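You operate a simulated robot arm through the tools that you are given. There is no shell and no other tool.

You run a simulated robot arm. Do the job below in one go: nothing can be reset, and whatever is moved stays where it is left.

## Task
Move the grey block off steel panel one into the hinges drawer, then prime a patch of that panel.
Fine: yellow pad from the white tray; pad put back, drawer shut, no hand on the wet coat; the other panel stays bare. Hands unhurt; nothing dropped, spilt, damaged or left on. Set down upright: grey block. A coat counts when it lies all over at full strength: go over it till it gets no stronger.
Where things are to end (x, y in the base frame): grey block within 60 mm of [930, 490].

Only the result counts: the job must be done as asked and must still hold three seconds after the hand-in. Knocking over, shifting, dropping, spilling or breaking anything else fails it.

## Robot
A 7-joint arm with a two-finger parallel gripper, fixed in place. Base frame: the origin is at the foot of the arm, x ahead of it, y to its left, z up; the work surface is at about z = 800. Readings come in mm, rad, newtons and seconds.
Its first joint turns from -2.601 to 2.601 rad. Payload 3.5 kg.
Tool frame: the origin (TCP) lies between the finger pads and is the grasp point; the fingertips stand 23 mm ahead of it; z points along the fingers, y is the line along which they close. Largest opening 94 mm; finger width 38, thickness 10; the body of the gripper, 54 by 96 mm, starts 39 mm behind the TCP.
Orientation is that of the tool frame in the base frame, as a unit quaternion [w, x, y, z]. With the fingers straight down and closing along the base's y, the tool's x points along the base's -x, its y along +y and its z along -z.

## Interface
- The arm moves only by the tool apply_moves. Its argument "deltas" is a list of rows, each an object (a shift or turn left out is 0, a gripper value left out holds the last) with "dp": the shift along the tool's x, y, z in mm, a list of three; "rotation": the turn, a rotation vector about the tool's x, y, z in rad, a list of three. In form: [{"dp": [dx, dy, dz], "rotation": [wx, wy, wz]}, ...]. A call has 1 to 20 rows; each row shifts and turns the commanded pose from where the row before left it, along the tool's axes as they then stand. "gripper" is the finger opening in mm, from 0 to 94, set as the call begins (left out, the last holds). Rows are played at 5 a second. More than 50 mm and 0.15 rad between two rows, or a gripper value outside its range, and nothing of the call is played. A pose out of reach is approached as far as the arm can. The call stops where the force on the tool passes 40 N (or 10 N more than at its start, if that is more) or the arm is blocked; 0.2 s more then pass. The fingers move at their own pace (about 153 mm/s each) and stop on an object; they squeeze with about 25 N. The grip force told is the motor's: it shows also when the fingers shut on nothing. Time passes only in rows, and 0.2 s behind the last, so rows that do not move let the fingers close. It gives the time, the measured TCP pose, the force on the tool (base axes), the opening and the grip force at its end, in the units of the frame above (readings bear some noise), with the torque about the TCP (base axes, N m) and any sound that the robot's microphone picked up.
- Cameras (640 x 400 px; columns grow to the right, rows downward): "scene" is fixed at [219.1, 649.5, 1394.5]; the picture's right is [-0.42, -0.91, 0.00], its down [-0.55, 0.25, -0.80] and it looks along [0.72, -0.33, -0.60] (base axes); focal length 274 px, centre (320, 200). "wrist" rides on the gripper at [86, 16, -74] in the tool frame; the picture's right is [-0.18, 0.98, 0.00], its down [-0.58, -0.11, -0.81] and it looks along [-0.79, -0.15, 0.59] (tool axes); focal length 243 px, centre (320, 200). There is no depth. A picture from a camera that has moved, and an enlarged one, comes with that camera's place and axes in the base frame and with its lens.
- snapshot(camera): a new picture of that camera. No time passes.
- inspect(camera, box): a new picture of the part [left, top, right, bottom] of that camera's present view, enlarged. No time passes.
- sign_off(): hands the job in; it is judged then, once.

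Places have to be worked out from the pictures, the camera data and where the tool is seen. Open the gripper and draw the arm clear of the work before you hand the job in, unless the task says otherwise.

The tools are called as name(argument=value, ...) on one line, values as JSON. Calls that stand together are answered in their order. apply_moves: Moves the arm, as the interface text tells. Its arguments: {"type":"object","properties":{"deltas":{"type":"array"},"gripper":{"type":"number"}},"required":["deltas"]} The other tools are called the same way: snapshot (camera) takes a picture; inspect (camera, box) takes an enlarged picture of a part of a camera's view; sign_off () hands the job in.

At the start:

```text
time: 0.0
tool_pos: [899.0, 168.2, 1065.3]
orientation: [-0.001, 0.0, 1.0, 0.0]
force: [-0.8, 0.0, 0.8]
wrist_torque: [-0.01, 0.0, 0.0]
gripper_width: 94.1
grasp_force: 0.0
```

scene: 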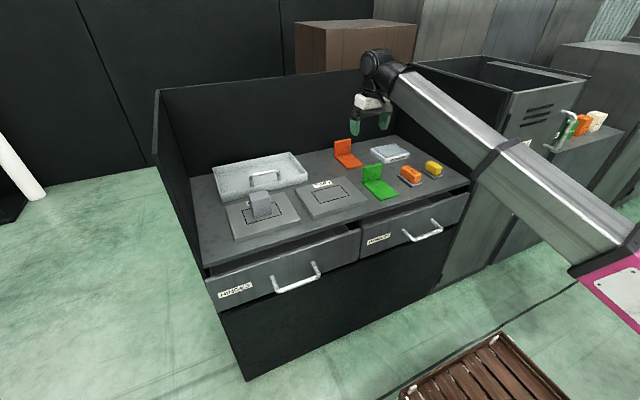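
wrist: 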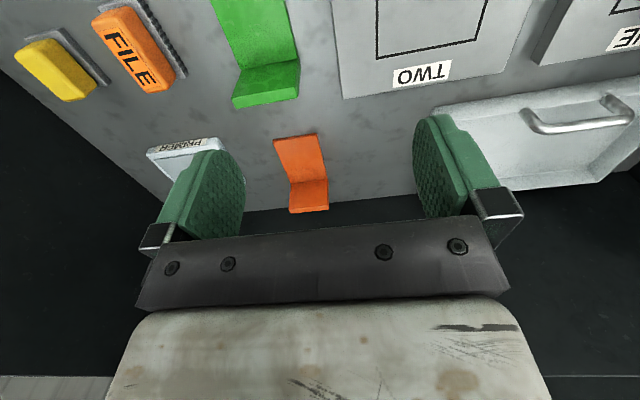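

I start by looking closer at the scene: the panels, block, trays, pads and drawers.

inspect(camera="scene", box=[180, 130, 340, 230])

inspect(camera="scene", box=[320, 120, 480, 220])

inspect(camera="scene", box=[190, 200, 350, 300])

inspect(camera="wrist", box=[0, 0, 320, 200])

inspect(camera="wrist", box=[320, 0, 640, 200])

```text
4.00 times, centred on (260, 180) of scene
camera zoom: at [219.1, 649.5, 1394.5], right [-0.42, -0.91, 0.0], down [-0.55, 0.25, -0.8], along [0.72, -0.33, -0.6], focal length 1097 px, centre (560, 280)
```

zoom: 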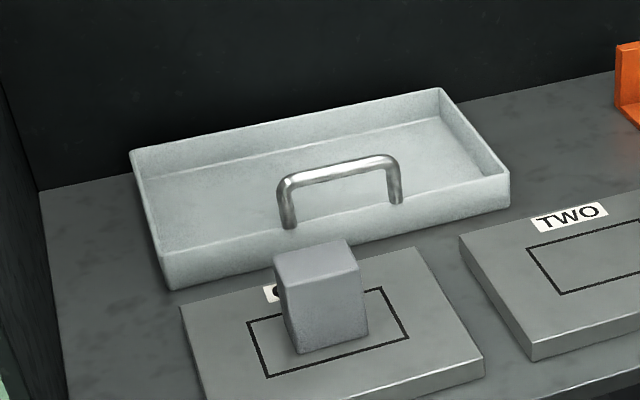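

```text
4.00 times, centred on (400, 170) of scene
camera zoom: at [219.1, 649.5, 1394.5], right [-0.42, -0.91, 0.0], down [-0.55, 0.25, -0.8], along [0.72, -0.33, -0.6], focal length 1097 px, centre (0, 320)
```

zoom: 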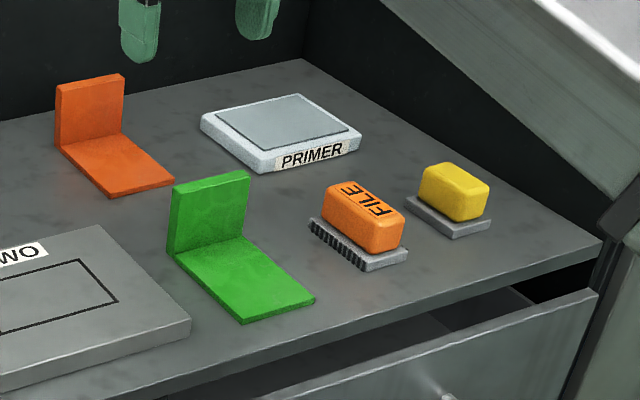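

```text
4.00 times, centred on (270, 250) of scene
camera zoom: at [219.1, 649.5, 1394.5], right [-0.42, -0.91, 0.0], down [-0.55, 0.25, -0.8], along [0.72, -0.33, -0.6], focal length 1097 px, centre (520, 0)
```

zoom: 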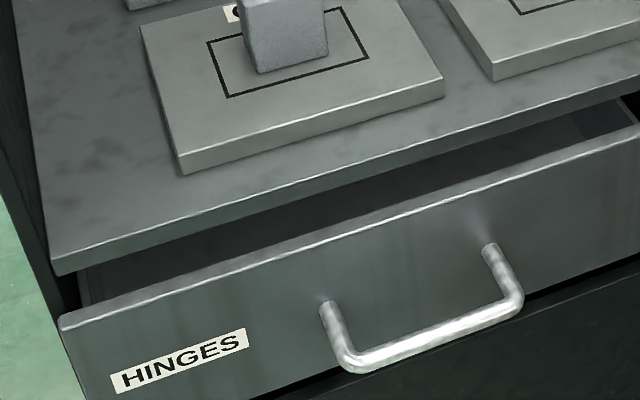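

```text
2.00 times, centred on (160, 100) of wrist
camera zoom: at [812.1, 184.3, 1141.2], right [0.18, 0.98, 0.0], down [0.58, -0.11, 0.81], along [0.79, -0.15, -0.59], focal length 485 px, centre (640, 400)
```

zoom: 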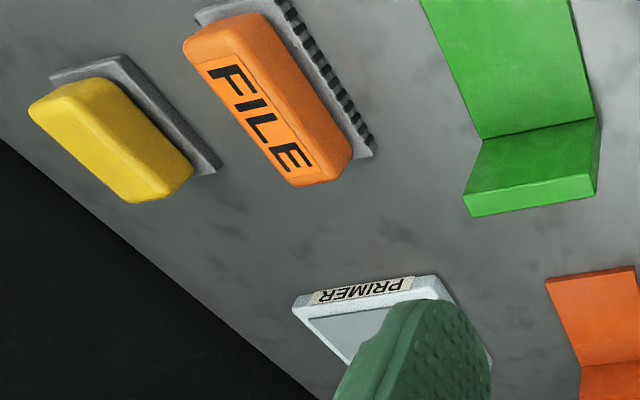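

```text
2.00 times, centred on (480, 100) of wrist
camera zoom: at [812.1, 184.3, 1141.2], right [0.18, 0.98, 0.0], down [0.58, -0.11, 0.81], along [0.79, -0.15, -0.59], focal length 485 px, centre (0, 400)
```

zoom: 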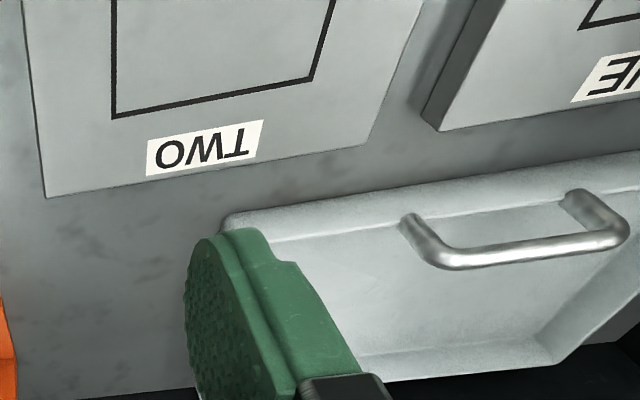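

The scene camera puts panel one at about x 837–1005, y 432–636, with its patch centred near (926, 533). The drawer handle bar is near (710, 493, 688). I move the arm left at height to see the panel, drawer and handle with the wrist camera.

apply_moves(deltas=[{"dp": [20, 30, 0]}, {"dp": [20, 30, 0]}, {"dp": [20, 30, 0]}, {"dp": [20, 30, 0]}, {"dp": [20, 30, 0]}, {"dp": [20, 30, 0]}, {"dp": [20, 30, 0]}, {"dp": [20, 30, 0]}, {"dp": [20, 30, 0]}, {"dp": [20, 30, 0]}])

snapshot(camera="wrist")

snapshot(camera="scene")

```text
time: 2.2
tool_pos: [698.1, 469.9, 1067.6]
orientation: [0.0, 0.002, 1.0, 0.0]
force: [0.0, 0.3, 0.1]
wrist_torque: [-0.01, -0.02, 0.01]
gripper_width: 94.0
grasp_force: 0.0
```

```text
taken
camera wrist: at [611.5, 485.9, 1141.6], right [0.19, 0.98, 0.0], down [0.58, -0.11, 0.81], along [0.79, -0.15, -0.59], focal length 243 px, centre (320, 200)
```

wrist: 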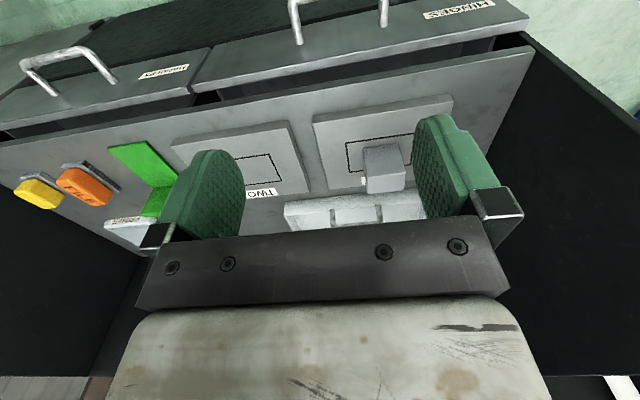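

```text
taken
```

scene: 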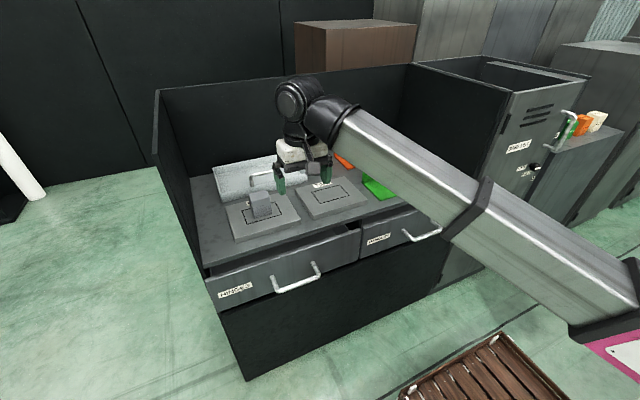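

The arm moves well here. I look closer at the drawer, the handle and the cabinet labels before picking a grasp.

inspect(camera="wrist", box=[160, 0, 540, 238])

inspect(camera="scene", box=[480, 80, 640, 180])

inspect(camera="scene", box=[340, 180, 480, 268])

```text
1.68 times, centred on (350, 119) of wrist
camera zoom: at [611.5, 485.9, 1141.6], right [0.19, 0.98, 0.0], down [0.58, -0.11, 0.81], along [0.79, -0.15, -0.59], focal length 408 px, centre (270, 336)
```

zoom: 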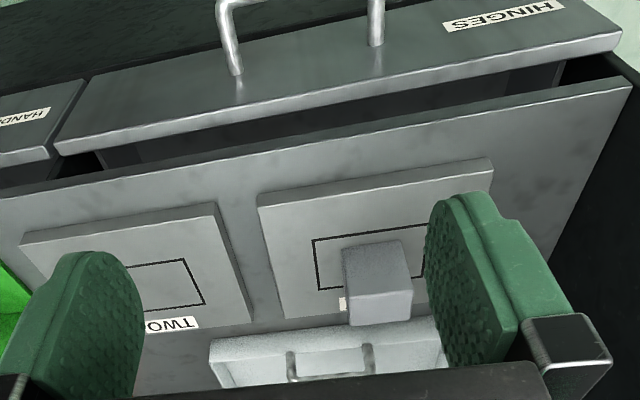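

```text
4.00 times, centred on (560, 130) of scene
camera zoom: at [219.1, 649.5, 1394.5], right [-0.42, -0.91, 0.0], down [-0.55, 0.25, -0.8], along [0.72, -0.33, -0.6], focal length 1097 px, centre (-640, 480)
```

zoom: 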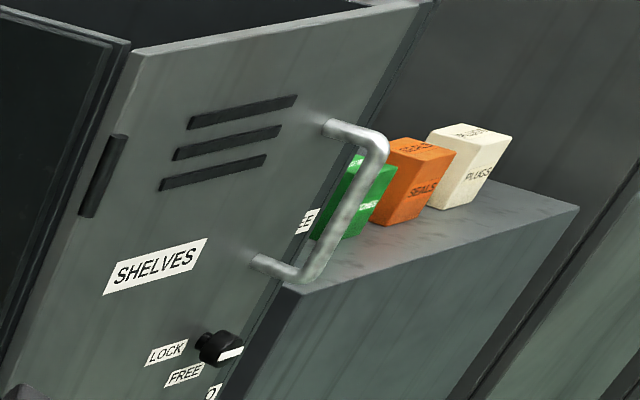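

```text
4.55 times, centred on (410, 224) of scene
camera zoom: at [219.1, 649.5, 1394.5], right [-0.42, -0.91, 0.0], down [-0.55, 0.25, -0.8], along [0.72, -0.33, -0.6], focal length 1246 px, centre (-89, 91)
```

zoom: 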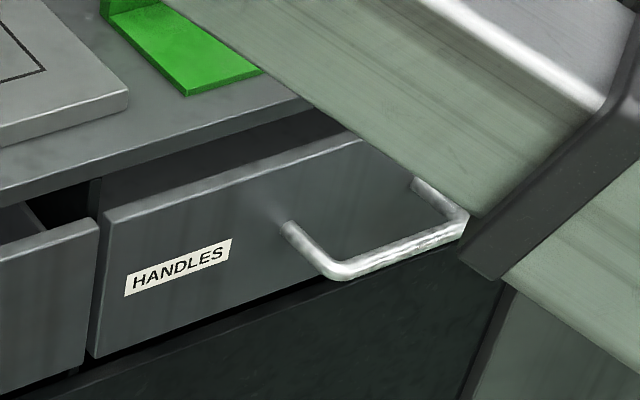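

Both drawers appear shut, with the fronts at x≈780, 20 mm proud of the table edge, top edge z≈760. Before anything else I test in free space whether the arm reaches over panel one with the tool straight down.

apply_moves(deltas=[{"dp": [-38, 10.5, 11]}, {"dp": [-38, 10.5, 11]}, {"dp": [-38, 10.5, 11]}, {"dp": [-38, 10.5, 11]}, {"dp": [-38, 10.5, 11]}, {"dp": [-38, 10.5, 11]}])

snapshot(camera="wrist")

snapshot(camera="scene")

```text
time: 3.6
tool_pos: [926.9, 532.8, 1002.1]
orientation: [0.0, 0.0, 1.0, 0.0]
force: [0.1, -0.7, -1.0]
wrist_torque: [0.0, 0.0, -0.02]
gripper_width: 94.0
grasp_force: 0.1
```

```text
taken
camera wrist: at [840.6, 548.9, 1076.4], right [0.18, 0.98, 0.0], down [0.58, -0.11, 0.81], along [0.79, -0.15, -0.59], focal length 243 px, centre (320, 200)
```

wrist: 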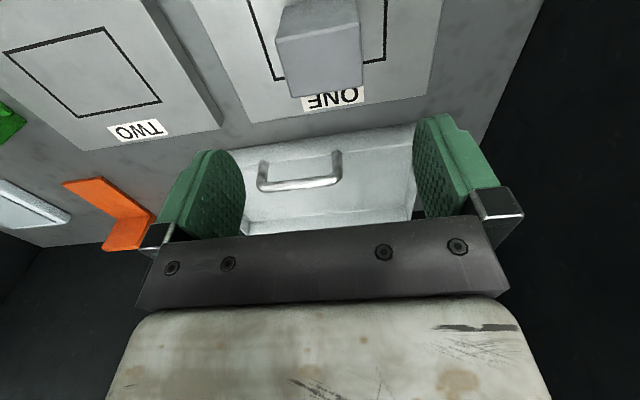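

```text
taken
```

scene: 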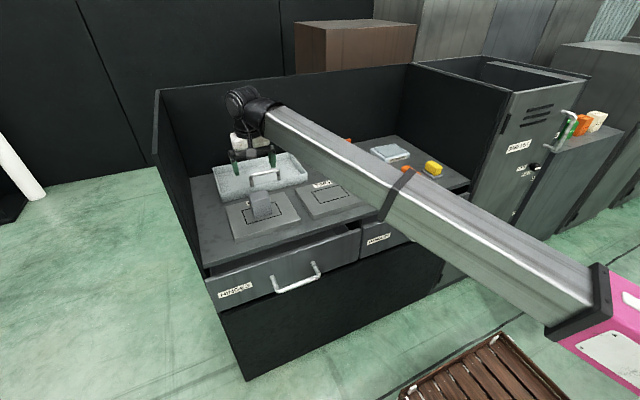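

The arm reaches (927, 533) with the tool down, so panel one should be workable. Now I zoom in on the block and panel from here.

inspect(camera="wrist", box=[200, 0, 440, 150])

inspect(camera="scene", box=[210, 170, 330, 245])

```text
2.67 times, centred on (320, 75) of wrist
camera zoom: at [840.6, 548.9, 1076.4], right [0.18, 0.98, 0.0], down [0.58, -0.11, 0.81], along [0.79, -0.15, -0.59], focal length 647 px, centre (320, 533)
```

zoom: 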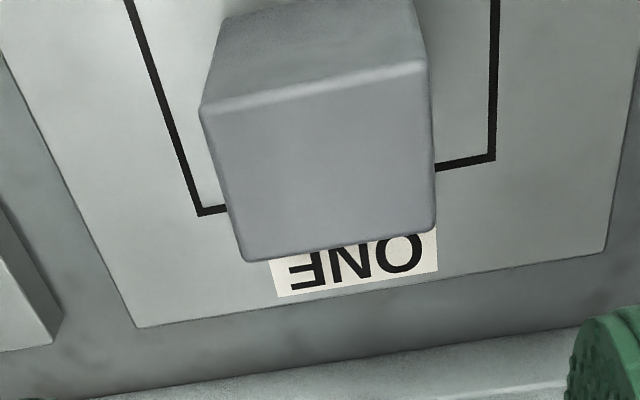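

```text
5.33 times, centred on (270, 208) of scene
camera zoom: at [219.1, 649.5, 1394.5], right [-0.42, -0.91, 0.0], down [-0.55, 0.25, -0.8], along [0.72, -0.33, -0.6], focal length 1462 px, centre (587, 160)
```

zoom: 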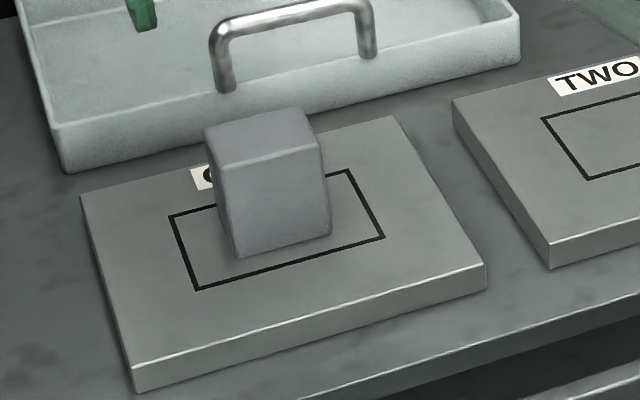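

Block: x≈904–947, y≈505–564, top z≈889, standing on panel top z≈819, centred in the outlined patch (x 889–963, y 476–590). Next I back off in front of the drawer and look at its handle.

apply_moves(deltas=[{"dp": [36.7, -4, 10.2]}, {"dp": [36.7, -4, 10.2]}, {"dp": [36.7, -4, 10.2]}, {"dp": [36.7, -4, 10.2]}, {"dp": [36.7, -4, 10.2]}, {"dp": [36.7, -4, 10.2]}, {"dp": [36.7, -4, 10.2]}, {"dp": [36.7, -4, 10.2]}, {"dp": [36.7, -4, 10.2]}, {"dp": [36.7, -4, 10.2]}])

snapshot(camera="wrist")

inspect(camera="scene", box=[190, 200, 370, 312])

```text
time: 5.8
tool_pos: [559.4, 489.9, 897.2]
orientation: [-0.001, 0.0, 1.0, 0.001]
force: [0.4, 0.0, 0.1]
wrist_torque: [0.0, -0.03, 0.01]
gripper_width: 94.2
grasp_force: 0.1
```

```text
taken
camera wrist: at [473.2, 505.4, 971.6], right [0.18, 0.98, 0.0], down [0.58, -0.11, 0.81], along [0.79, -0.15, -0.59], focal length 243 px, centre (320, 200)
```

wrist: 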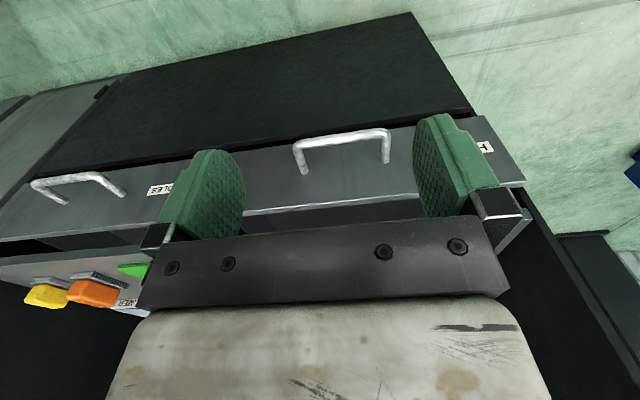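

```text
3.56 times, centred on (280, 256) of scene
camera zoom: at [219.1, 649.5, 1394.5], right [-0.42, -0.91, 0.0], down [-0.55, 0.25, -0.8], along [0.72, -0.33, -0.6], focal length 975 px, centre (462, 1)
```

zoom: 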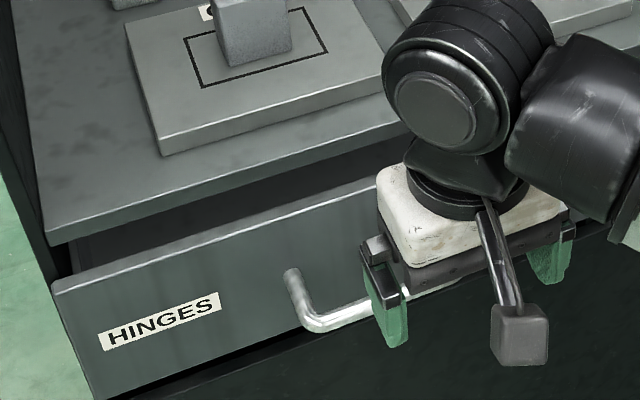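

The handle bar is near x≈713, y≈420–562, z≈678. I rotate the hand 90° about its axis so the fingers close along base x, and set the opening to 60 mm.

apply_moves(deltas=[{"rotation": [0, 0, 0.1428]}, {"rotation": [0, 0, 0.1428]}, {"rotation": [0, 0, 0.1428]}, {"rotation": [0, 0, 0.1428]}, {"rotation": [0, 0, 0.1428]}, {"rotation": [0, 0, 0.1428]}, {"rotation": [0, 0, 0.1428]}, {"rotation": [0, 0, 0.1428]}, {"rotation": [0, 0, 0.1428]}, {"rotation": [0, 0, 0.1428]}, {"rotation": [0, 0, 0.1428]}], gripper=60)

snapshot(camera="wrist")

```text
time: 8.2
tool_pos: [559.4, 491.9, 898.8]
orientation: [0.0, 0.708, 0.706, 0.001]
force: [-1.1, 0.0, -0.1]
wrist_torque: [-0.02, -0.04, 0.02]
gripper_width: 60.0
grasp_force: 0.1
```

```text
taken
camera wrist: at [575.9, 577.5, 972.9], right [0.98, -0.19, 0.0], down [-0.11, -0.58, 0.81], along [-0.15, -0.79, -0.59], focal length 243 px, centre (320, 200)
```

wrist: 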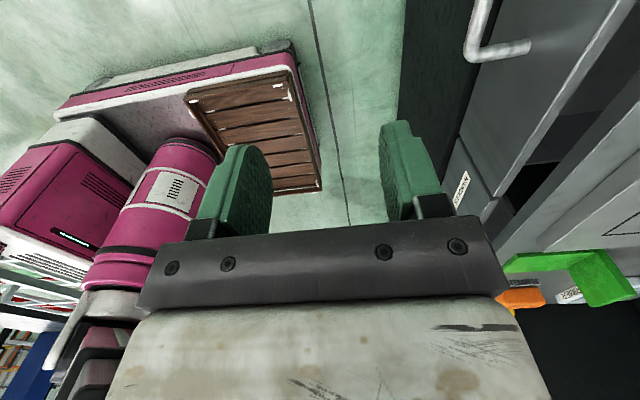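

The fingers now close along base x. I move above the handle bar, still clear of it, and take a side look from the wrist camera.

apply_moves(deltas=[{"dp": [0, 30.6, 20]}, {"dp": [0, 30.6, 20]}, {"dp": [0, 30.6, 20]}, {"dp": [0, 30.6, 20]}, {"dp": [0, 30.6, 20]}])

snapshot(camera="wrist")

inspect(camera="scene", box=[190, 180, 370, 292])

```text
time: 9.4
tool_pos: [713.8, 486.0, 797.9]
orientation: [0.0, 0.707, 0.707, 0.0]
force: [-0.4, 0.3, -0.2]
wrist_torque: [0.0, 0.04, 0.03]
gripper_width: 60.0
grasp_force: 0.1
```

```text
taken
camera wrist: at [729.5, 573.1, 871.9], right [0.98, -0.18, 0.0], down [-0.11, -0.58, 0.81], along [-0.15, -0.79, -0.59], focal length 243 px, centre (320, 200)
```

wrist: 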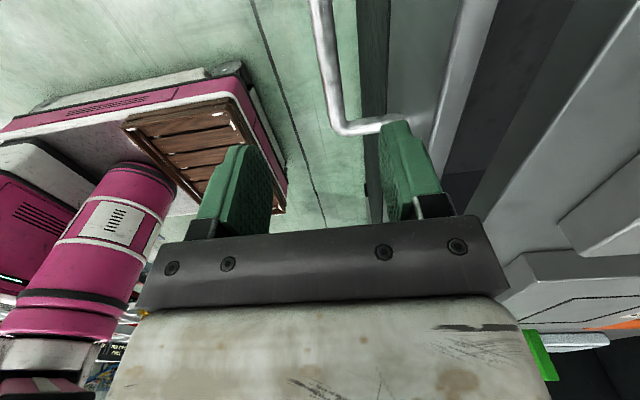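

```text
3.56 times, centred on (280, 236) of scene
camera zoom: at [219.1, 649.5, 1394.5], right [-0.42, -0.91, 0.0], down [-0.55, 0.25, -0.8], along [0.72, -0.33, -0.6], focal length 975 px, centre (462, 72)
```

zoom: 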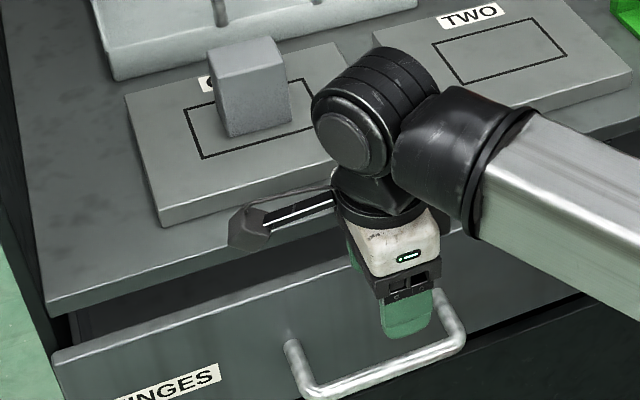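

From this side view the bar is at x≈721, and combining the views gives z≈672. I shift 7 mm forward and descend so the fingers straddle the bar, then look before closing.

apply_moves(deltas=[{"dp": [0, 7, 10]}, {"dp": [0, 0, 25]}, {"dp": [0, 0, 25]}, {"dp": [0, 0, 20]}, {"dp": [0, 0, 20]}, {"dp": [0, 0, 15]}, {"dp": [0, 0, 9]}])

snapshot(camera="wrist")

inspect(camera="scene", box=[190, 200, 370, 312])

```text
time: 11.0
tool_pos: [719.3, 493.2, 676.0]
orientation: [0.0, 0.707, 0.707, 0.0]
force: [-0.1, 0.1, -0.1]
wrist_torque: [-0.02, 0.0, 0.04]
gripper_width: 59.9
grasp_force: 0.1
```

```text
taken
camera wrist: at [735.5, 579.3, 749.3], right [0.98, -0.18, 0.0], down [-0.11, -0.58, 0.81], along [-0.15, -0.79, -0.59], focal length 243 px, centre (320, 200)
```

wrist: 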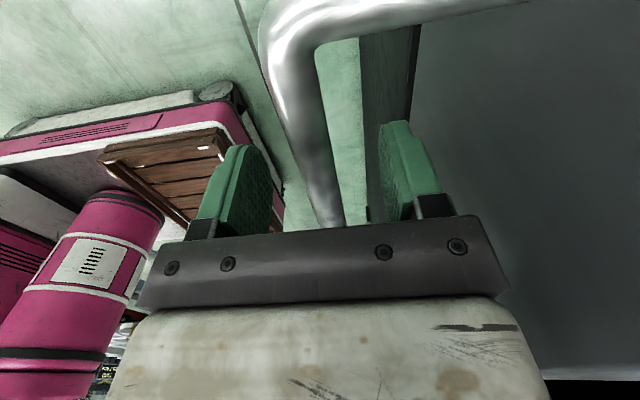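

```text
3.56 times, centred on (280, 256) of scene
camera zoom: at [219.1, 649.5, 1394.5], right [-0.42, -0.91, 0.0], down [-0.55, 0.25, -0.8], along [0.72, -0.33, -0.6], focal length 975 px, centre (462, 1)
```

zoom: 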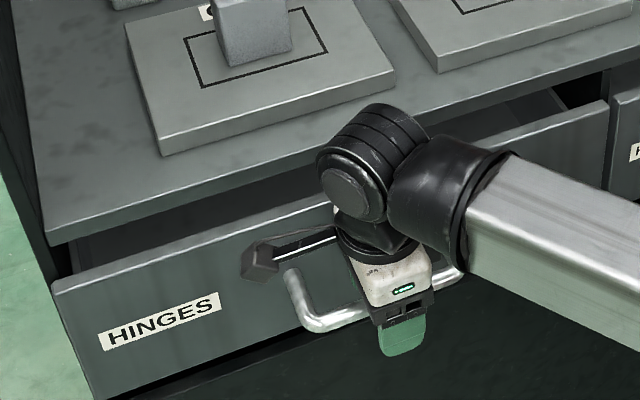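

The bar runs between the two fingers. I close the gripper on it and let it settle.

apply_moves(deltas=[{"dp": [0, 0, 0]}, {"dp": [0, 0, 0]}, {"dp": [0, 0, 0]}, {"dp": [0, 0, 0]}], gripper=0)

```text
time: 12.0
tool_pos: [720.1, 493.4, 675.2]
orientation: [0.0, 0.706, 0.708, 0.0]
force: [1.9, -0.7, -5.6]
wrist_torque: [0.13, -0.01, 1.8]
gripper_width: 15.6
grasp_force: 45.3
```

The bar is gripped (15.6 mm wide). I pull the drawer open along −x, starting gently.

apply_moves(deltas=[{"dp": [0, -5, 0]}, {"dp": [0, -10, 0]}, {"dp": [0, -15, 0]}, {"dp": [0, -15, 0]}, {"dp": [0, -15, 0]}])

snapshot(camera="scene")

```text
time: 13.2
tool_pos: [658.1, 493.0, 674.4]
orientation: [0.001, 0.707, 0.707, 0.0]
force: [-0.2, 6.3, -3.2]
wrist_torque: [-1.41, -0.17, 1.75]
gripper_width: 15.8
grasp_force: 45.4
```

```text
taken
```

scene: 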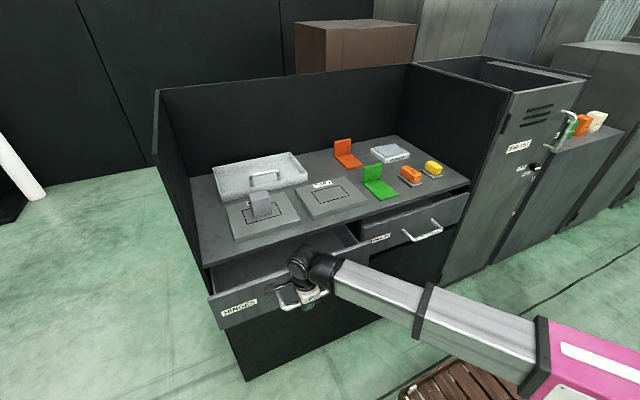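

The drawer follows freely. I continue pulling another 170 mm.

apply_moves(deltas=[{"dp": [0, -17, 0]}, {"dp": [0, -17, 0]}, {"dp": [0, -17, 0]}, {"dp": [0, -17, 0]}, {"dp": [0, -17, 0]}, {"dp": [0, -17, 0]}, {"dp": [0, -17, 0]}, {"dp": [0, -17, 0]}, {"dp": [0, -17, 0]}, {"dp": [0, -17, 0]}])

snapshot(camera="scene")

```text
time: 15.4
tool_pos: [488.2, 491.7, 675.4]
orientation: [-0.001, 0.707, 0.707, 0.002]
force: [-0.6, 33.8, 16.6]
wrist_torque: [0.27, -0.03, 1.74]
gripper_width: 15.8
grasp_force: 44.9
```

```text
taken
```

scene: 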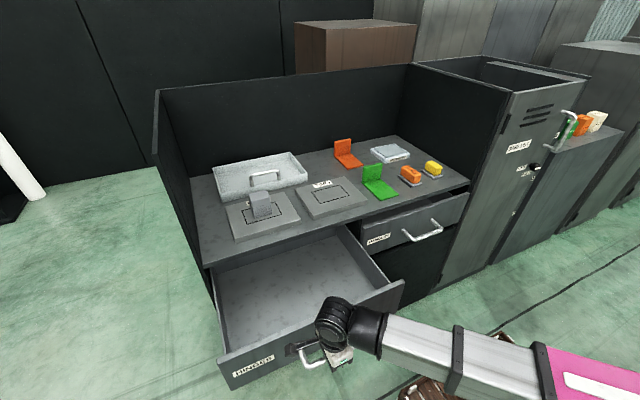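

The drawer is open about 232 mm and empty. Some side force (34 N) has built up, so I release the bar now and then lift straight up.

apply_moves(deltas=[{"dp": [0, 0, 0]}, {"dp": [0, 0, 0]}, {"dp": [0, 0, 0]}], gripper=58)

snapshot(camera="wrist")

```text
time: 16.2
tool_pos: [489.5, 490.6, 674.3]
orientation: [0.0, 0.707, 0.707, 0.0]
force: [-0.4, -0.1, 0.2]
wrist_torque: [0.01, 0.04, 0.01]
gripper_width: 57.9
grasp_force: 0.1
```

```text
taken
camera wrist: at [504.9, 576.9, 748.9], right [0.98, -0.18, 0.0], down [-0.11, -0.58, 0.81], along [-0.15, -0.79, -0.59], focal length 243 px, centre (320, 200)
```

wrist: 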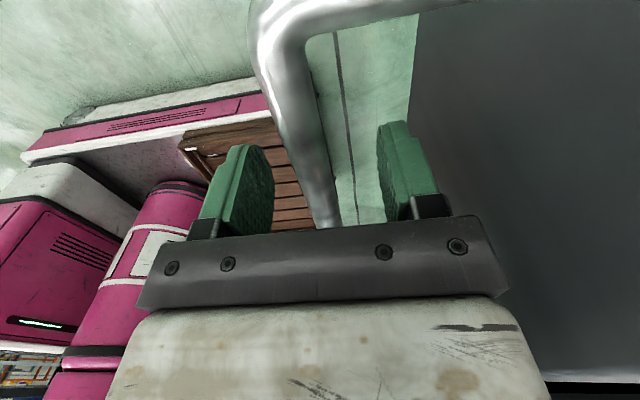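

Released cleanly. I lift straight up and clear of the handle.

apply_moves(deltas=[{"dp": [0, 0, -20]}, {"dp": [0, 0, -30]}, {"dp": [0, 0, -40]}, {"dp": [0, 0, -40]}, {"dp": [0, 0, -40]}, {"dp": [0, 0, -40]}, {"dp": [0, 0, -40]}, {"dp": [0, 0, -40]}])

inspect(camera="scene", box=[190, 180, 430, 330])

```text
time: 18.0
tool_pos: [490.0, 494.5, 964.5]
orientation: [0.001, 0.707, 0.707, 0.0]
force: [-0.5, 0.1, -0.2]
wrist_torque: [0.0, -0.02, 0.01]
gripper_width: 58.1
grasp_force: 0.0
```

```text
2.67 times, centred on (310, 255) of scene
camera zoom: at [219.1, 649.5, 1394.5], right [-0.42, -0.91, 0.0], down [-0.55, 0.25, -0.8], along [0.72, -0.33, -0.6], focal length 731 px, centre (347, 53)
```

zoom: 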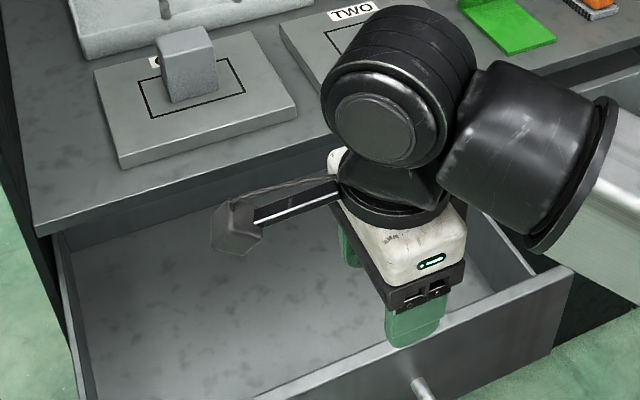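

The drawer interior is clear. I rotate the hand back so the fingers close along y and open to 92 mm, then head over the block at safe height.

apply_moves(deltas=[{"rotation": [0, 0, -0.1428]}, {"rotation": [0, 0, -0.1428]}, {"rotation": [0, 0, -0.1428]}, {"rotation": [0, 0, -0.1428]}, {"rotation": [0, 0, -0.1428]}, {"rotation": [0, 0, -0.1428]}, {"rotation": [0, 0, -0.1428]}, {"rotation": [0, 0, -0.1428]}, {"rotation": [0, 0, -0.1428]}, {"rotation": [0, 0, -0.1428]}, {"rotation": [0, 0, -0.1428]}], gripper=92)

apply_moves(deltas=[{"dp": [-40, 4, -3]}, {"dp": [-40, 4, -3]}, {"dp": [-40, 4, -3]}, {"dp": [-40, 4, -3]}, {"dp": [-40, 4, -3]}, {"dp": [-40, 4, -3]}, {"dp": [-40, 4, -3]}])

snapshot(camera="wrist")

```text
time: 20.4
tool_pos: [490.1, 492.6, 963.3]
orientation: [-0.001, -0.001, 1.0, 0.0]
force: [-0.8, -0.2, -0.5]
wrist_torque: [0.0, 0.0, -0.01]
gripper_width: 91.8
grasp_force: 0.0
```

```text
time: 22.0
tool_pos: [772.5, 516.5, 986.9]
orientation: [0.001, 0.001, 1.0, 0.0]
force: [0.0, -0.1, -0.7]
wrist_torque: [-0.04, 0.01, 0.0]
gripper_width: 91.9
grasp_force: 0.1
```

```text
taken
camera wrist: at [684.2, 533.0, 1061.0], right [0.18, 0.98, 0.0], down [0.58, -0.11, 0.81], along [0.79, -0.15, -0.59], focal length 243 px, centre (320, 200)
```

wrist: 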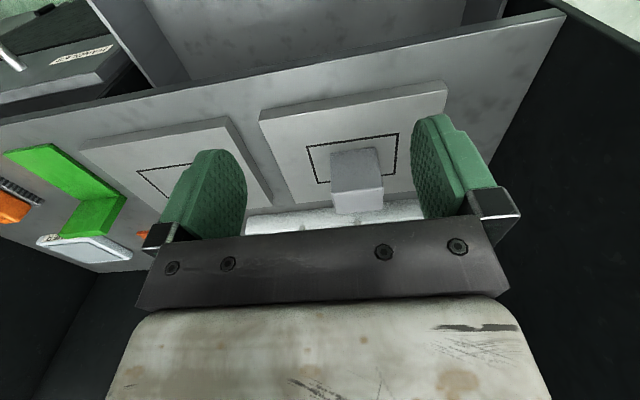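

The block checks out at y≈507–565, x≈904–947, so its centre is (926, 535). I move over it and descend partway, then look.

apply_moves(deltas=[{"dp": [-39, 4, 0]}, {"dp": [-39, 4, 0]}, {"dp": [-39, 4, 0]}, {"dp": [-39, 4, 0]}, {"dp": [0, 0, 30]}, {"dp": [0, 0, 25]}])

snapshot(camera="wrist")

inspect(camera="scene", box=[200, 130, 360, 230])

```text
time: 23.4
tool_pos: [925.6, 536.0, 931.8]
orientation: [0.0, 0.0, 1.0, 0.0]
force: [1.0, -0.7, -0.1]
wrist_torque: [0.02, 0.02, 0.0]
gripper_width: 91.9
grasp_force: 0.0
```

```text
taken
camera wrist: at [838.1, 550.8, 1005.7], right [0.18, 0.98, 0.0], down [0.58, -0.11, 0.81], along [0.79, -0.15, -0.59], focal length 243 px, centre (320, 200)
```

wrist: 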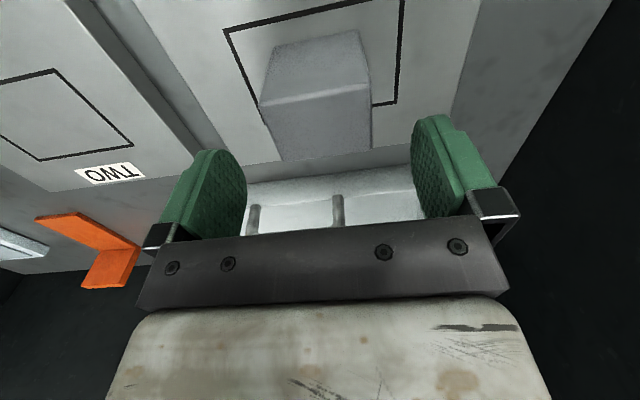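

```text
4.00 times, centred on (280, 180) of scene
camera zoom: at [219.1, 649.5, 1394.5], right [-0.42, -0.91, 0.0], down [-0.55, 0.25, -0.8], along [0.72, -0.33, -0.6], focal length 1097 px, centre (480, 280)
```

zoom: 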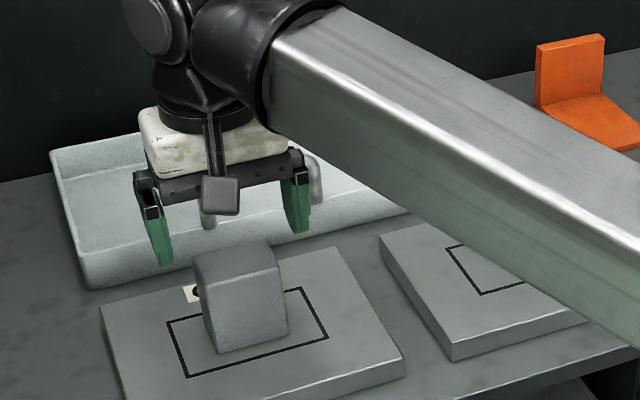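

The block sits centred between the open fingers. I descend to z≈863, so the tips are around 840, well above the panel, then close.

apply_moves(deltas=[{"dp": [0, 0, 22]}, {"dp": [0, 0, 22]}, {"dp": [0, 0, 22]}])

snapshot(camera="wrist")

inspect(camera="scene", box=[200, 150, 330, 231])

```text
time: 24.2
tool_pos: [927.0, 535.5, 866.5]
orientation: [0.0, 0.0, 1.0, 0.0]
force: [-1.2, 0.0, 0.3]
wrist_torque: [-0.03, 0.01, 0.03]
gripper_width: 91.9
grasp_force: 0.1
```

```text
taken
camera wrist: at [839.4, 551.2, 939.9], right [0.18, 0.98, 0.0], down [0.58, -0.11, 0.81], along [0.79, -0.15, -0.59], focal length 243 px, centre (320, 200)
```

wrist: 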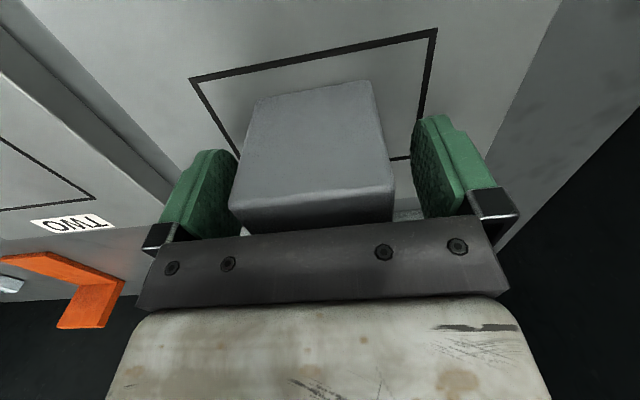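

```text
4.92 times, centred on (265, 190) of scene
camera zoom: at [219.1, 649.5, 1394.5], right [-0.42, -0.91, 0.0], down [-0.55, 0.25, -0.8], along [0.72, -0.33, -0.6], focal length 1350 px, centre (591, 247)
```

zoom: 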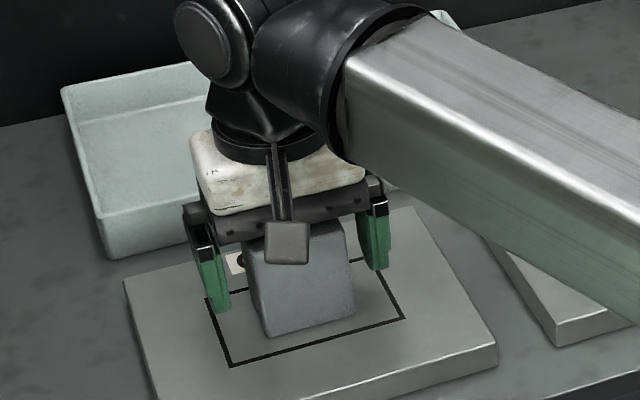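

The block is between the fingers, so I close on it and wait for the grip to settle.

apply_moves(deltas=[{"dp": [0, 0, 0]}, {"dp": [0, 0, 0]}, {"dp": [0, 0, 0]}], gripper=0)

```text
time: 25.0
tool_pos: [925.7, 535.8, 865.2]
orientation: [0.0, -0.001, 1.0, -0.001]
force: [-0.1, -0.2, 0.2]
wrist_torque: [0.0, -0.01, 0.0]
gripper_width: 59.8
grasp_force: 24.8
```

Gripped at 59.8 mm. I lift slowly and check the load.

apply_moves(deltas=[{"dp": [0, 0, -5]}, {"dp": [0, 0, -10]}, {"dp": [0, 0, -15]}, {"dp": [0, 0, -20]}, {"dp": [0, 0, -20]}])

snapshot(camera="wrist")

inspect(camera="scene", box=[200, 130, 330, 211])

```text
time: 26.2
tool_pos: [927.0, 537.2, 934.8]
orientation: [0.0, 0.0, 1.0, -0.001]
force: [-0.3, -0.9, -1.2]
wrist_torque: [-0.02, -0.02, 0.02]
gripper_width: 59.6
grasp_force: 25.0
```

```text
taken
camera wrist: at [839.9, 551.9, 1009.0], right [0.18, 0.98, 0.0], down [0.58, -0.11, 0.81], along [0.79, -0.15, -0.59], focal length 243 px, centre (320, 200)
```

wrist: 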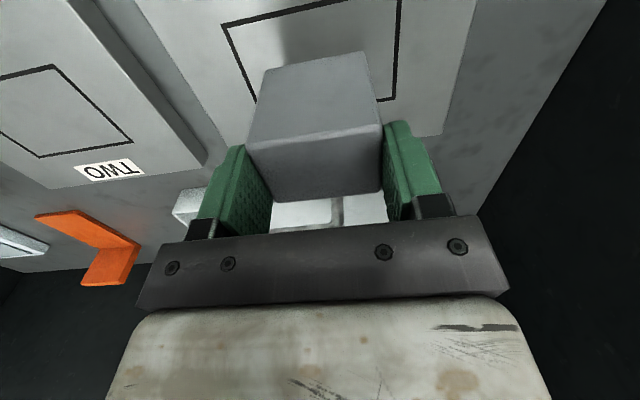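

```text
4.92 times, centred on (265, 170) of scene
camera zoom: at [219.1, 649.5, 1394.5], right [-0.42, -0.91, 0.0], down [-0.55, 0.25, -0.8], along [0.72, -0.33, -0.6], focal length 1350 px, centre (591, 345)
```

zoom: 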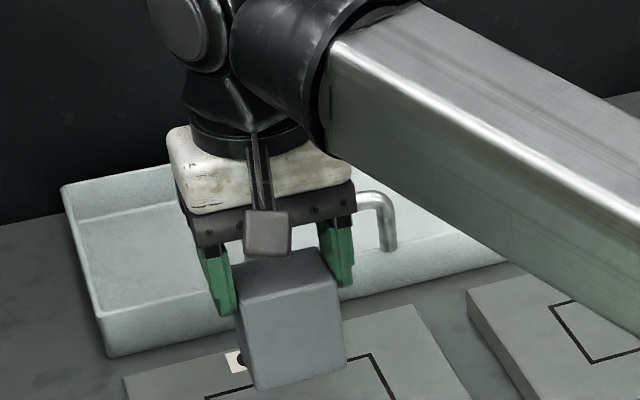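

The pictures show the block has slid about 30 mm down in the fingers during the lift: its top is now at ≈926 and its bottom at ≈860. I set it straight back down on the panel at once to regrip it lower.

apply_moves(deltas=[{"dp": [0, 0, 25]}, {"dp": [0, 0, 10]}])

snapshot(camera="wrist")

inspect(camera="scene", box=[200, 150, 330, 231])

```text
time: 26.8
tool_pos: [924.7, 534.2, 899.5]
orientation: [0.0, 0.0, 1.0, 0.0]
force: [0.0, -1.2, -1.3]
wrist_torque: [0.0, -0.03, 0.02]
gripper_width: 59.6
grasp_force: 24.5
```

```text
taken
camera wrist: at [838.4, 551.4, 973.5], right [0.18, 0.98, 0.0], down [0.58, -0.11, 0.81], along [0.79, -0.15, -0.59], focal length 243 px, centre (320, 200)
```

wrist: 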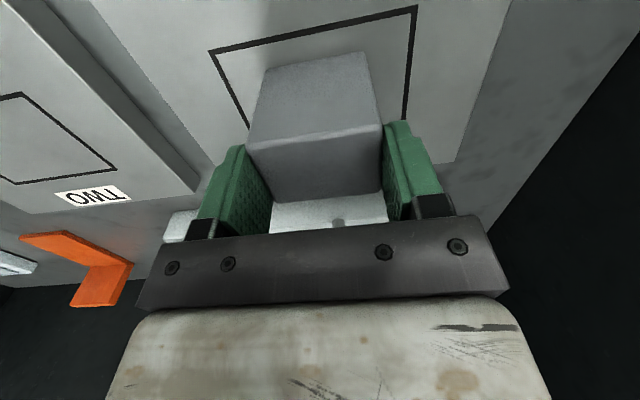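

```text
4.92 times, centred on (265, 190) of scene
camera zoom: at [219.1, 649.5, 1394.5], right [-0.42, -0.91, 0.0], down [-0.55, 0.25, -0.8], along [0.72, -0.33, -0.6], focal length 1350 px, centre (591, 247)
```

zoom: 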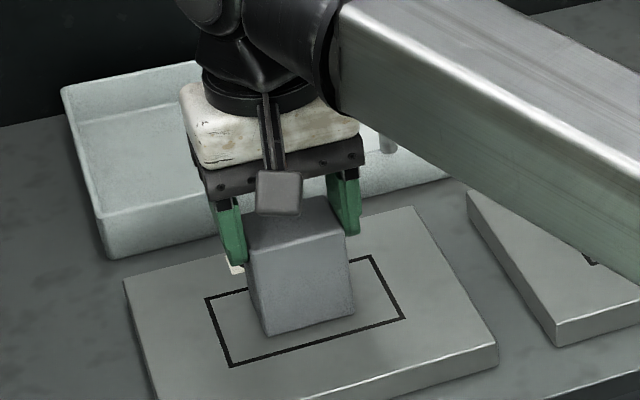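

The block has not moved any further in the fingers between the two pictures, so it is held firmly now. The slip likely happened only at break-away, perhaps because it clings to the steel. I lift again gently and check.

apply_moves(deltas=[{"dp": [0, 0, -8]}, {"dp": [0, 0, -10]}, {"dp": [0, 0, -15]}, {"dp": [0, 0, -15]}, {"dp": [0, 0, -15]}])

snapshot(camera="wrist")

```text
time: 28.0
tool_pos: [924.7, 536.2, 964.1]
orientation: [0.0, 0.0, 1.0, 0.0]
force: [-0.4, -1.1, -1.7]
wrist_torque: [-0.05, -0.02, -0.02]
gripper_width: 59.7
grasp_force: 25.0
```

```text
taken
camera wrist: at [838.1, 552.6, 1038.6], right [0.18, 0.98, 0.0], down [0.58, -0.11, 0.81], along [0.79, -0.15, -0.59], focal length 243 px, centre (320, 200)
```

wrist: 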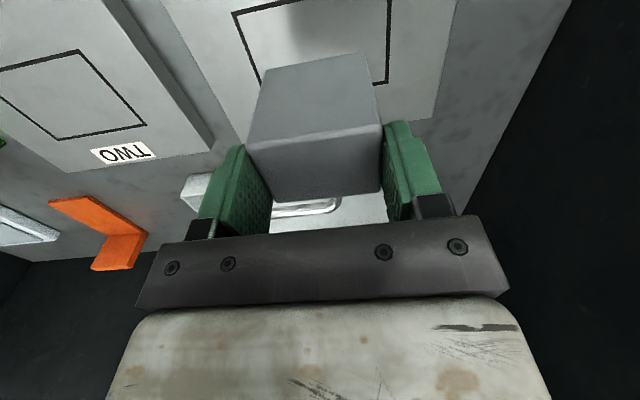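

The grip is stable. I carry the block out over the open drawer: shut target (930, 490) minus the 231 mm opening gives (699, 490).

apply_moves(deltas=[{"dp": [20, -4, 0]}, {"dp": [35, -7, 0]}, {"dp": [35, -7, 0]}, {"dp": [35, -7, 0]}, {"dp": [35, -7, 0]}, {"dp": [35, -7, 0]}, {"dp": [32, -6, 0]}])

snapshot(camera="wrist")

snapshot(camera="scene")

```text
time: 29.6
tool_pos: [697.7, 490.4, 965.6]
orientation: [0.0, 0.0, 1.0, 0.0]
force: [1.4, 0.0, -2.1]
wrist_torque: [-0.01, -0.03, -0.01]
gripper_width: 59.6
grasp_force: 25.0
```

```text
taken
camera wrist: at [611.1, 506.2, 1040.0], right [0.18, 0.98, 0.0], down [0.58, -0.11, 0.81], along [0.79, -0.15, -0.59], focal length 243 px, centre (320, 200)
```

wrist: 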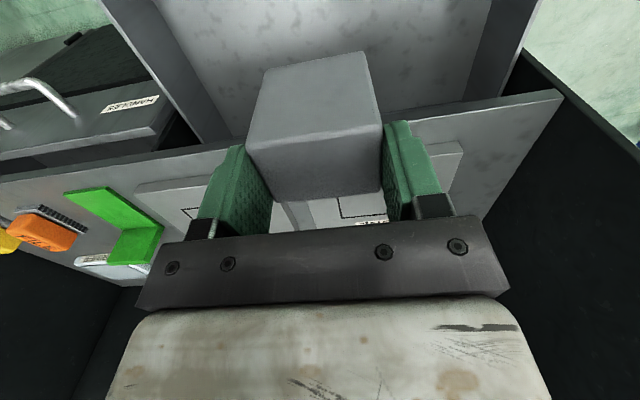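

```text
taken
```

scene: 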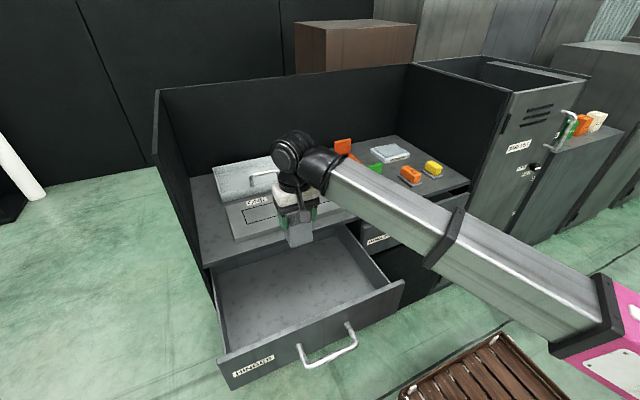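

The block hangs over the open drawer, clear of the table edge. I lower it partway and check clearances.

apply_moves(deltas=[{"dp": [0, 0, 25]}, {"dp": [0, 0, 30]}, {"dp": [0, 0, 30]}, {"dp": [0, 0, 30]}, {"dp": [0, 0, 30]}, {"dp": [0, 0, 30]}])

inspect(camera="scene", box=[200, 160, 440, 310])

snapshot(camera="wrist")

```text
time: 31.0
tool_pos: [698.2, 488.4, 787.1]
orientation: [0.0, 0.0, 1.0, 0.0]
force: [-0.4, 0.4, -1.8]
wrist_torque: [-0.03, 0.01, -0.02]
gripper_width: 59.8
grasp_force: 24.5
```

```text
2.67 times, centred on (320, 235) of scene
camera zoom: at [219.1, 649.5, 1394.5], right [-0.42, -0.91, 0.0], down [-0.55, 0.25, -0.8], along [0.72, -0.33, -0.6], focal length 731 px, centre (320, 107)
```

zoom: 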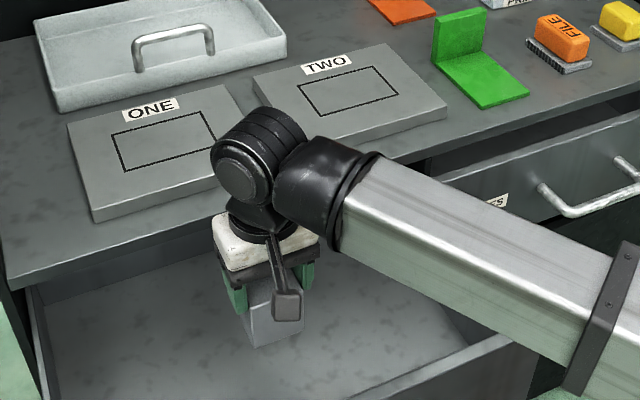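

```text
taken
camera wrist: at [611.2, 505.1, 861.6], right [0.18, 0.98, 0.0], down [0.58, -0.11, 0.81], along [0.79, -0.15, -0.59], focal length 243 px, centre (320, 200)
```

wrist: 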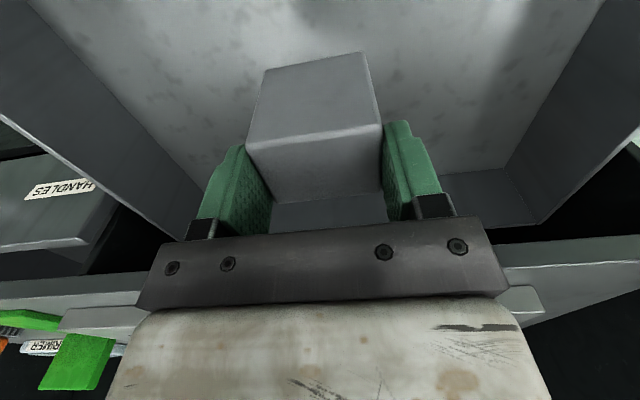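

The drawer floor looks to be about z≈600–610, so contact should come at TCP ≈ 675–685. I lower further and check the forearm clearance against the drawer front.

apply_moves(deltas=[{"dp": [0, 0, 25]}, {"dp": [0, 0, 25]}, {"dp": [0, 0, 20]}, {"dp": [0, 0, 15]}])

inspect(camera="scene", box=[200, 180, 440, 330])

snapshot(camera="wrist")

```text
time: 32.0
tool_pos: [698.0, 488.5, 704.8]
orientation: [0.0, 0.0, 1.0, 0.0]
force: [-0.4, -0.2, -2.7]
wrist_torque: [0.02, 0.02, -0.02]
gripper_width: 59.7
grasp_force: 25.2
```

```text
2.67 times, centred on (320, 255) of scene
camera zoom: at [219.1, 649.5, 1394.5], right [-0.42, -0.91, 0.0], down [-0.55, 0.25, -0.8], along [0.72, -0.33, -0.6], focal length 731 px, centre (320, 53)
```

zoom: 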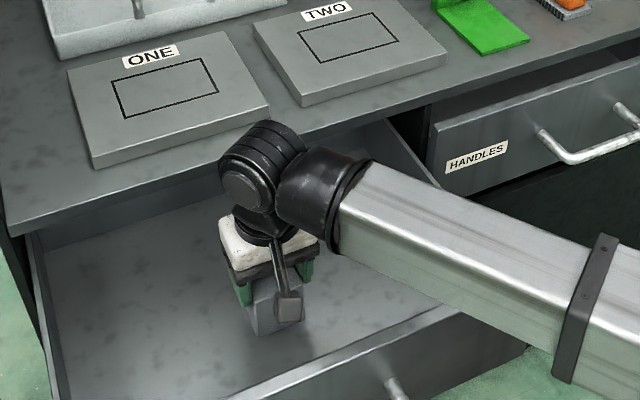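

```text
taken
camera wrist: at [611.9, 505.1, 779.1], right [0.18, 0.98, 0.0], down [0.58, -0.11, 0.81], along [0.79, -0.15, -0.59], focal length 243 px, centre (320, 200)
```

wrist: 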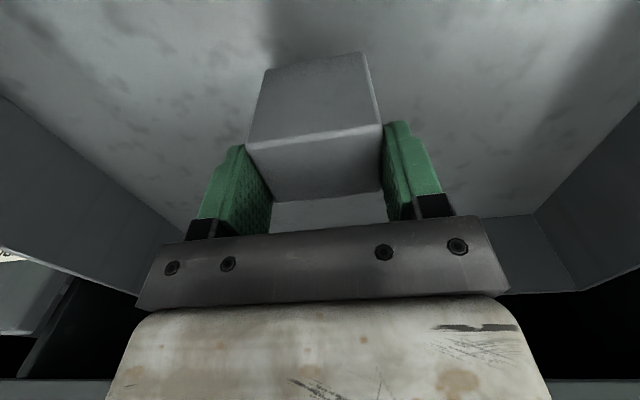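

Clearances look fine. I lower in small steps, watching the force for floor contact.

apply_moves(deltas=[{"dp": [0, 0, 5]}, {"dp": [0, 0, 5]}, {"dp": [0, 0, 4]}, {"dp": [0, 0, 3]}])

inspect(camera="scene", box=[260, 250, 340, 310])

inspect(camera="wrist", box=[200, 0, 440, 150])

```text
time: 33.0
tool_pos: [699.0, 489.4, 687.2]
orientation: [0.0, -0.001, 1.0, 0.0]
force: [-0.2, -0.5, -2.0]
wrist_torque: [-0.01, -0.03, 0.0]
gripper_width: 59.9
grasp_force: 25.1
```

```text
6.67 times, centred on (300, 280) of scene
camera zoom: at [219.1, 649.5, 1394.5], right [-0.42, -0.91, 0.0], down [-0.55, 0.25, -0.8], along [0.72, -0.33, -0.6], focal length 1828 px, centre (453, -333)
```

zoom: 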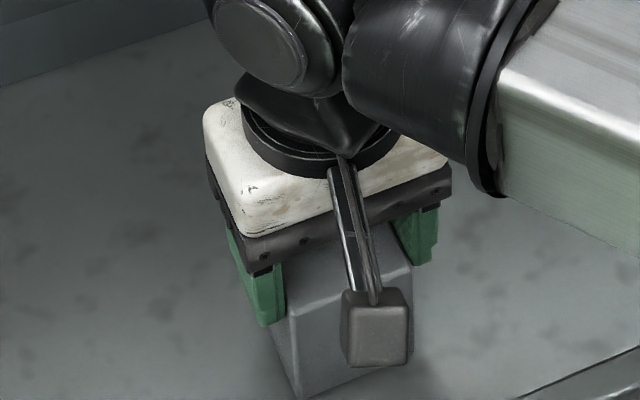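

```text
2.67 times, centred on (320, 75) of wrist
camera zoom: at [611.9, 505.4, 761.3], right [0.18, 0.98, 0.0], down [0.58, -0.11, 0.81], along [0.79, -0.15, -0.59], focal length 647 px, centre (320, 533)
```

zoom: 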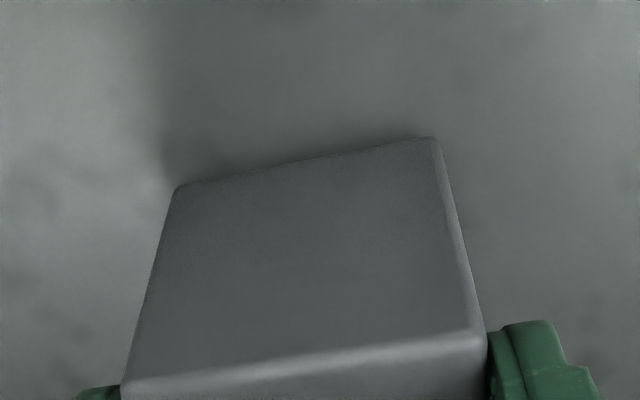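

No contact yet; the contact shadow is tightening. I continue in 2 mm steps.

apply_moves(deltas=[{"dp": [0, 0, 2]}, {"dp": [0, 0, 2]}, {"dp": [0, 0, 2]}])

inspect(camera="wrist", box=[200, 0, 440, 150])

```text
time: 33.8
tool_pos: [698.8, 490.8, 683.4]
orientation: [0.001, 0.0, 1.0, 0.001]
force: [2.0, -0.3, 24.2]
wrist_torque: [-0.03, -0.01, 0.03]
gripper_width: 59.6
grasp_force: 25.2
```

```text
2.67 times, centred on (320, 75) of wrist
camera zoom: at [611.9, 505.7, 756.2], right [0.18, 0.98, 0.0], down [0.58, -0.11, 0.81], along [0.79, -0.15, -0.59], focal length 647 px, centre (320, 533)
```

zoom: 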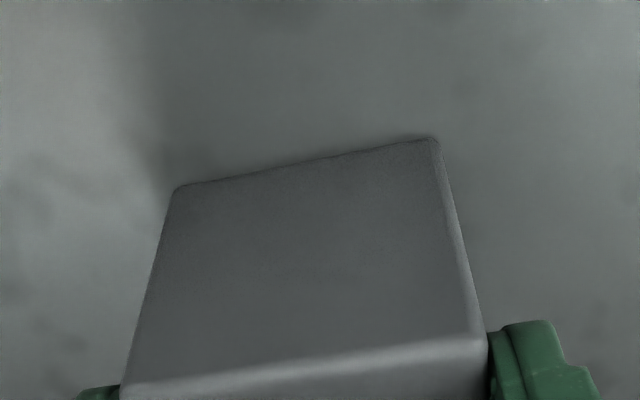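

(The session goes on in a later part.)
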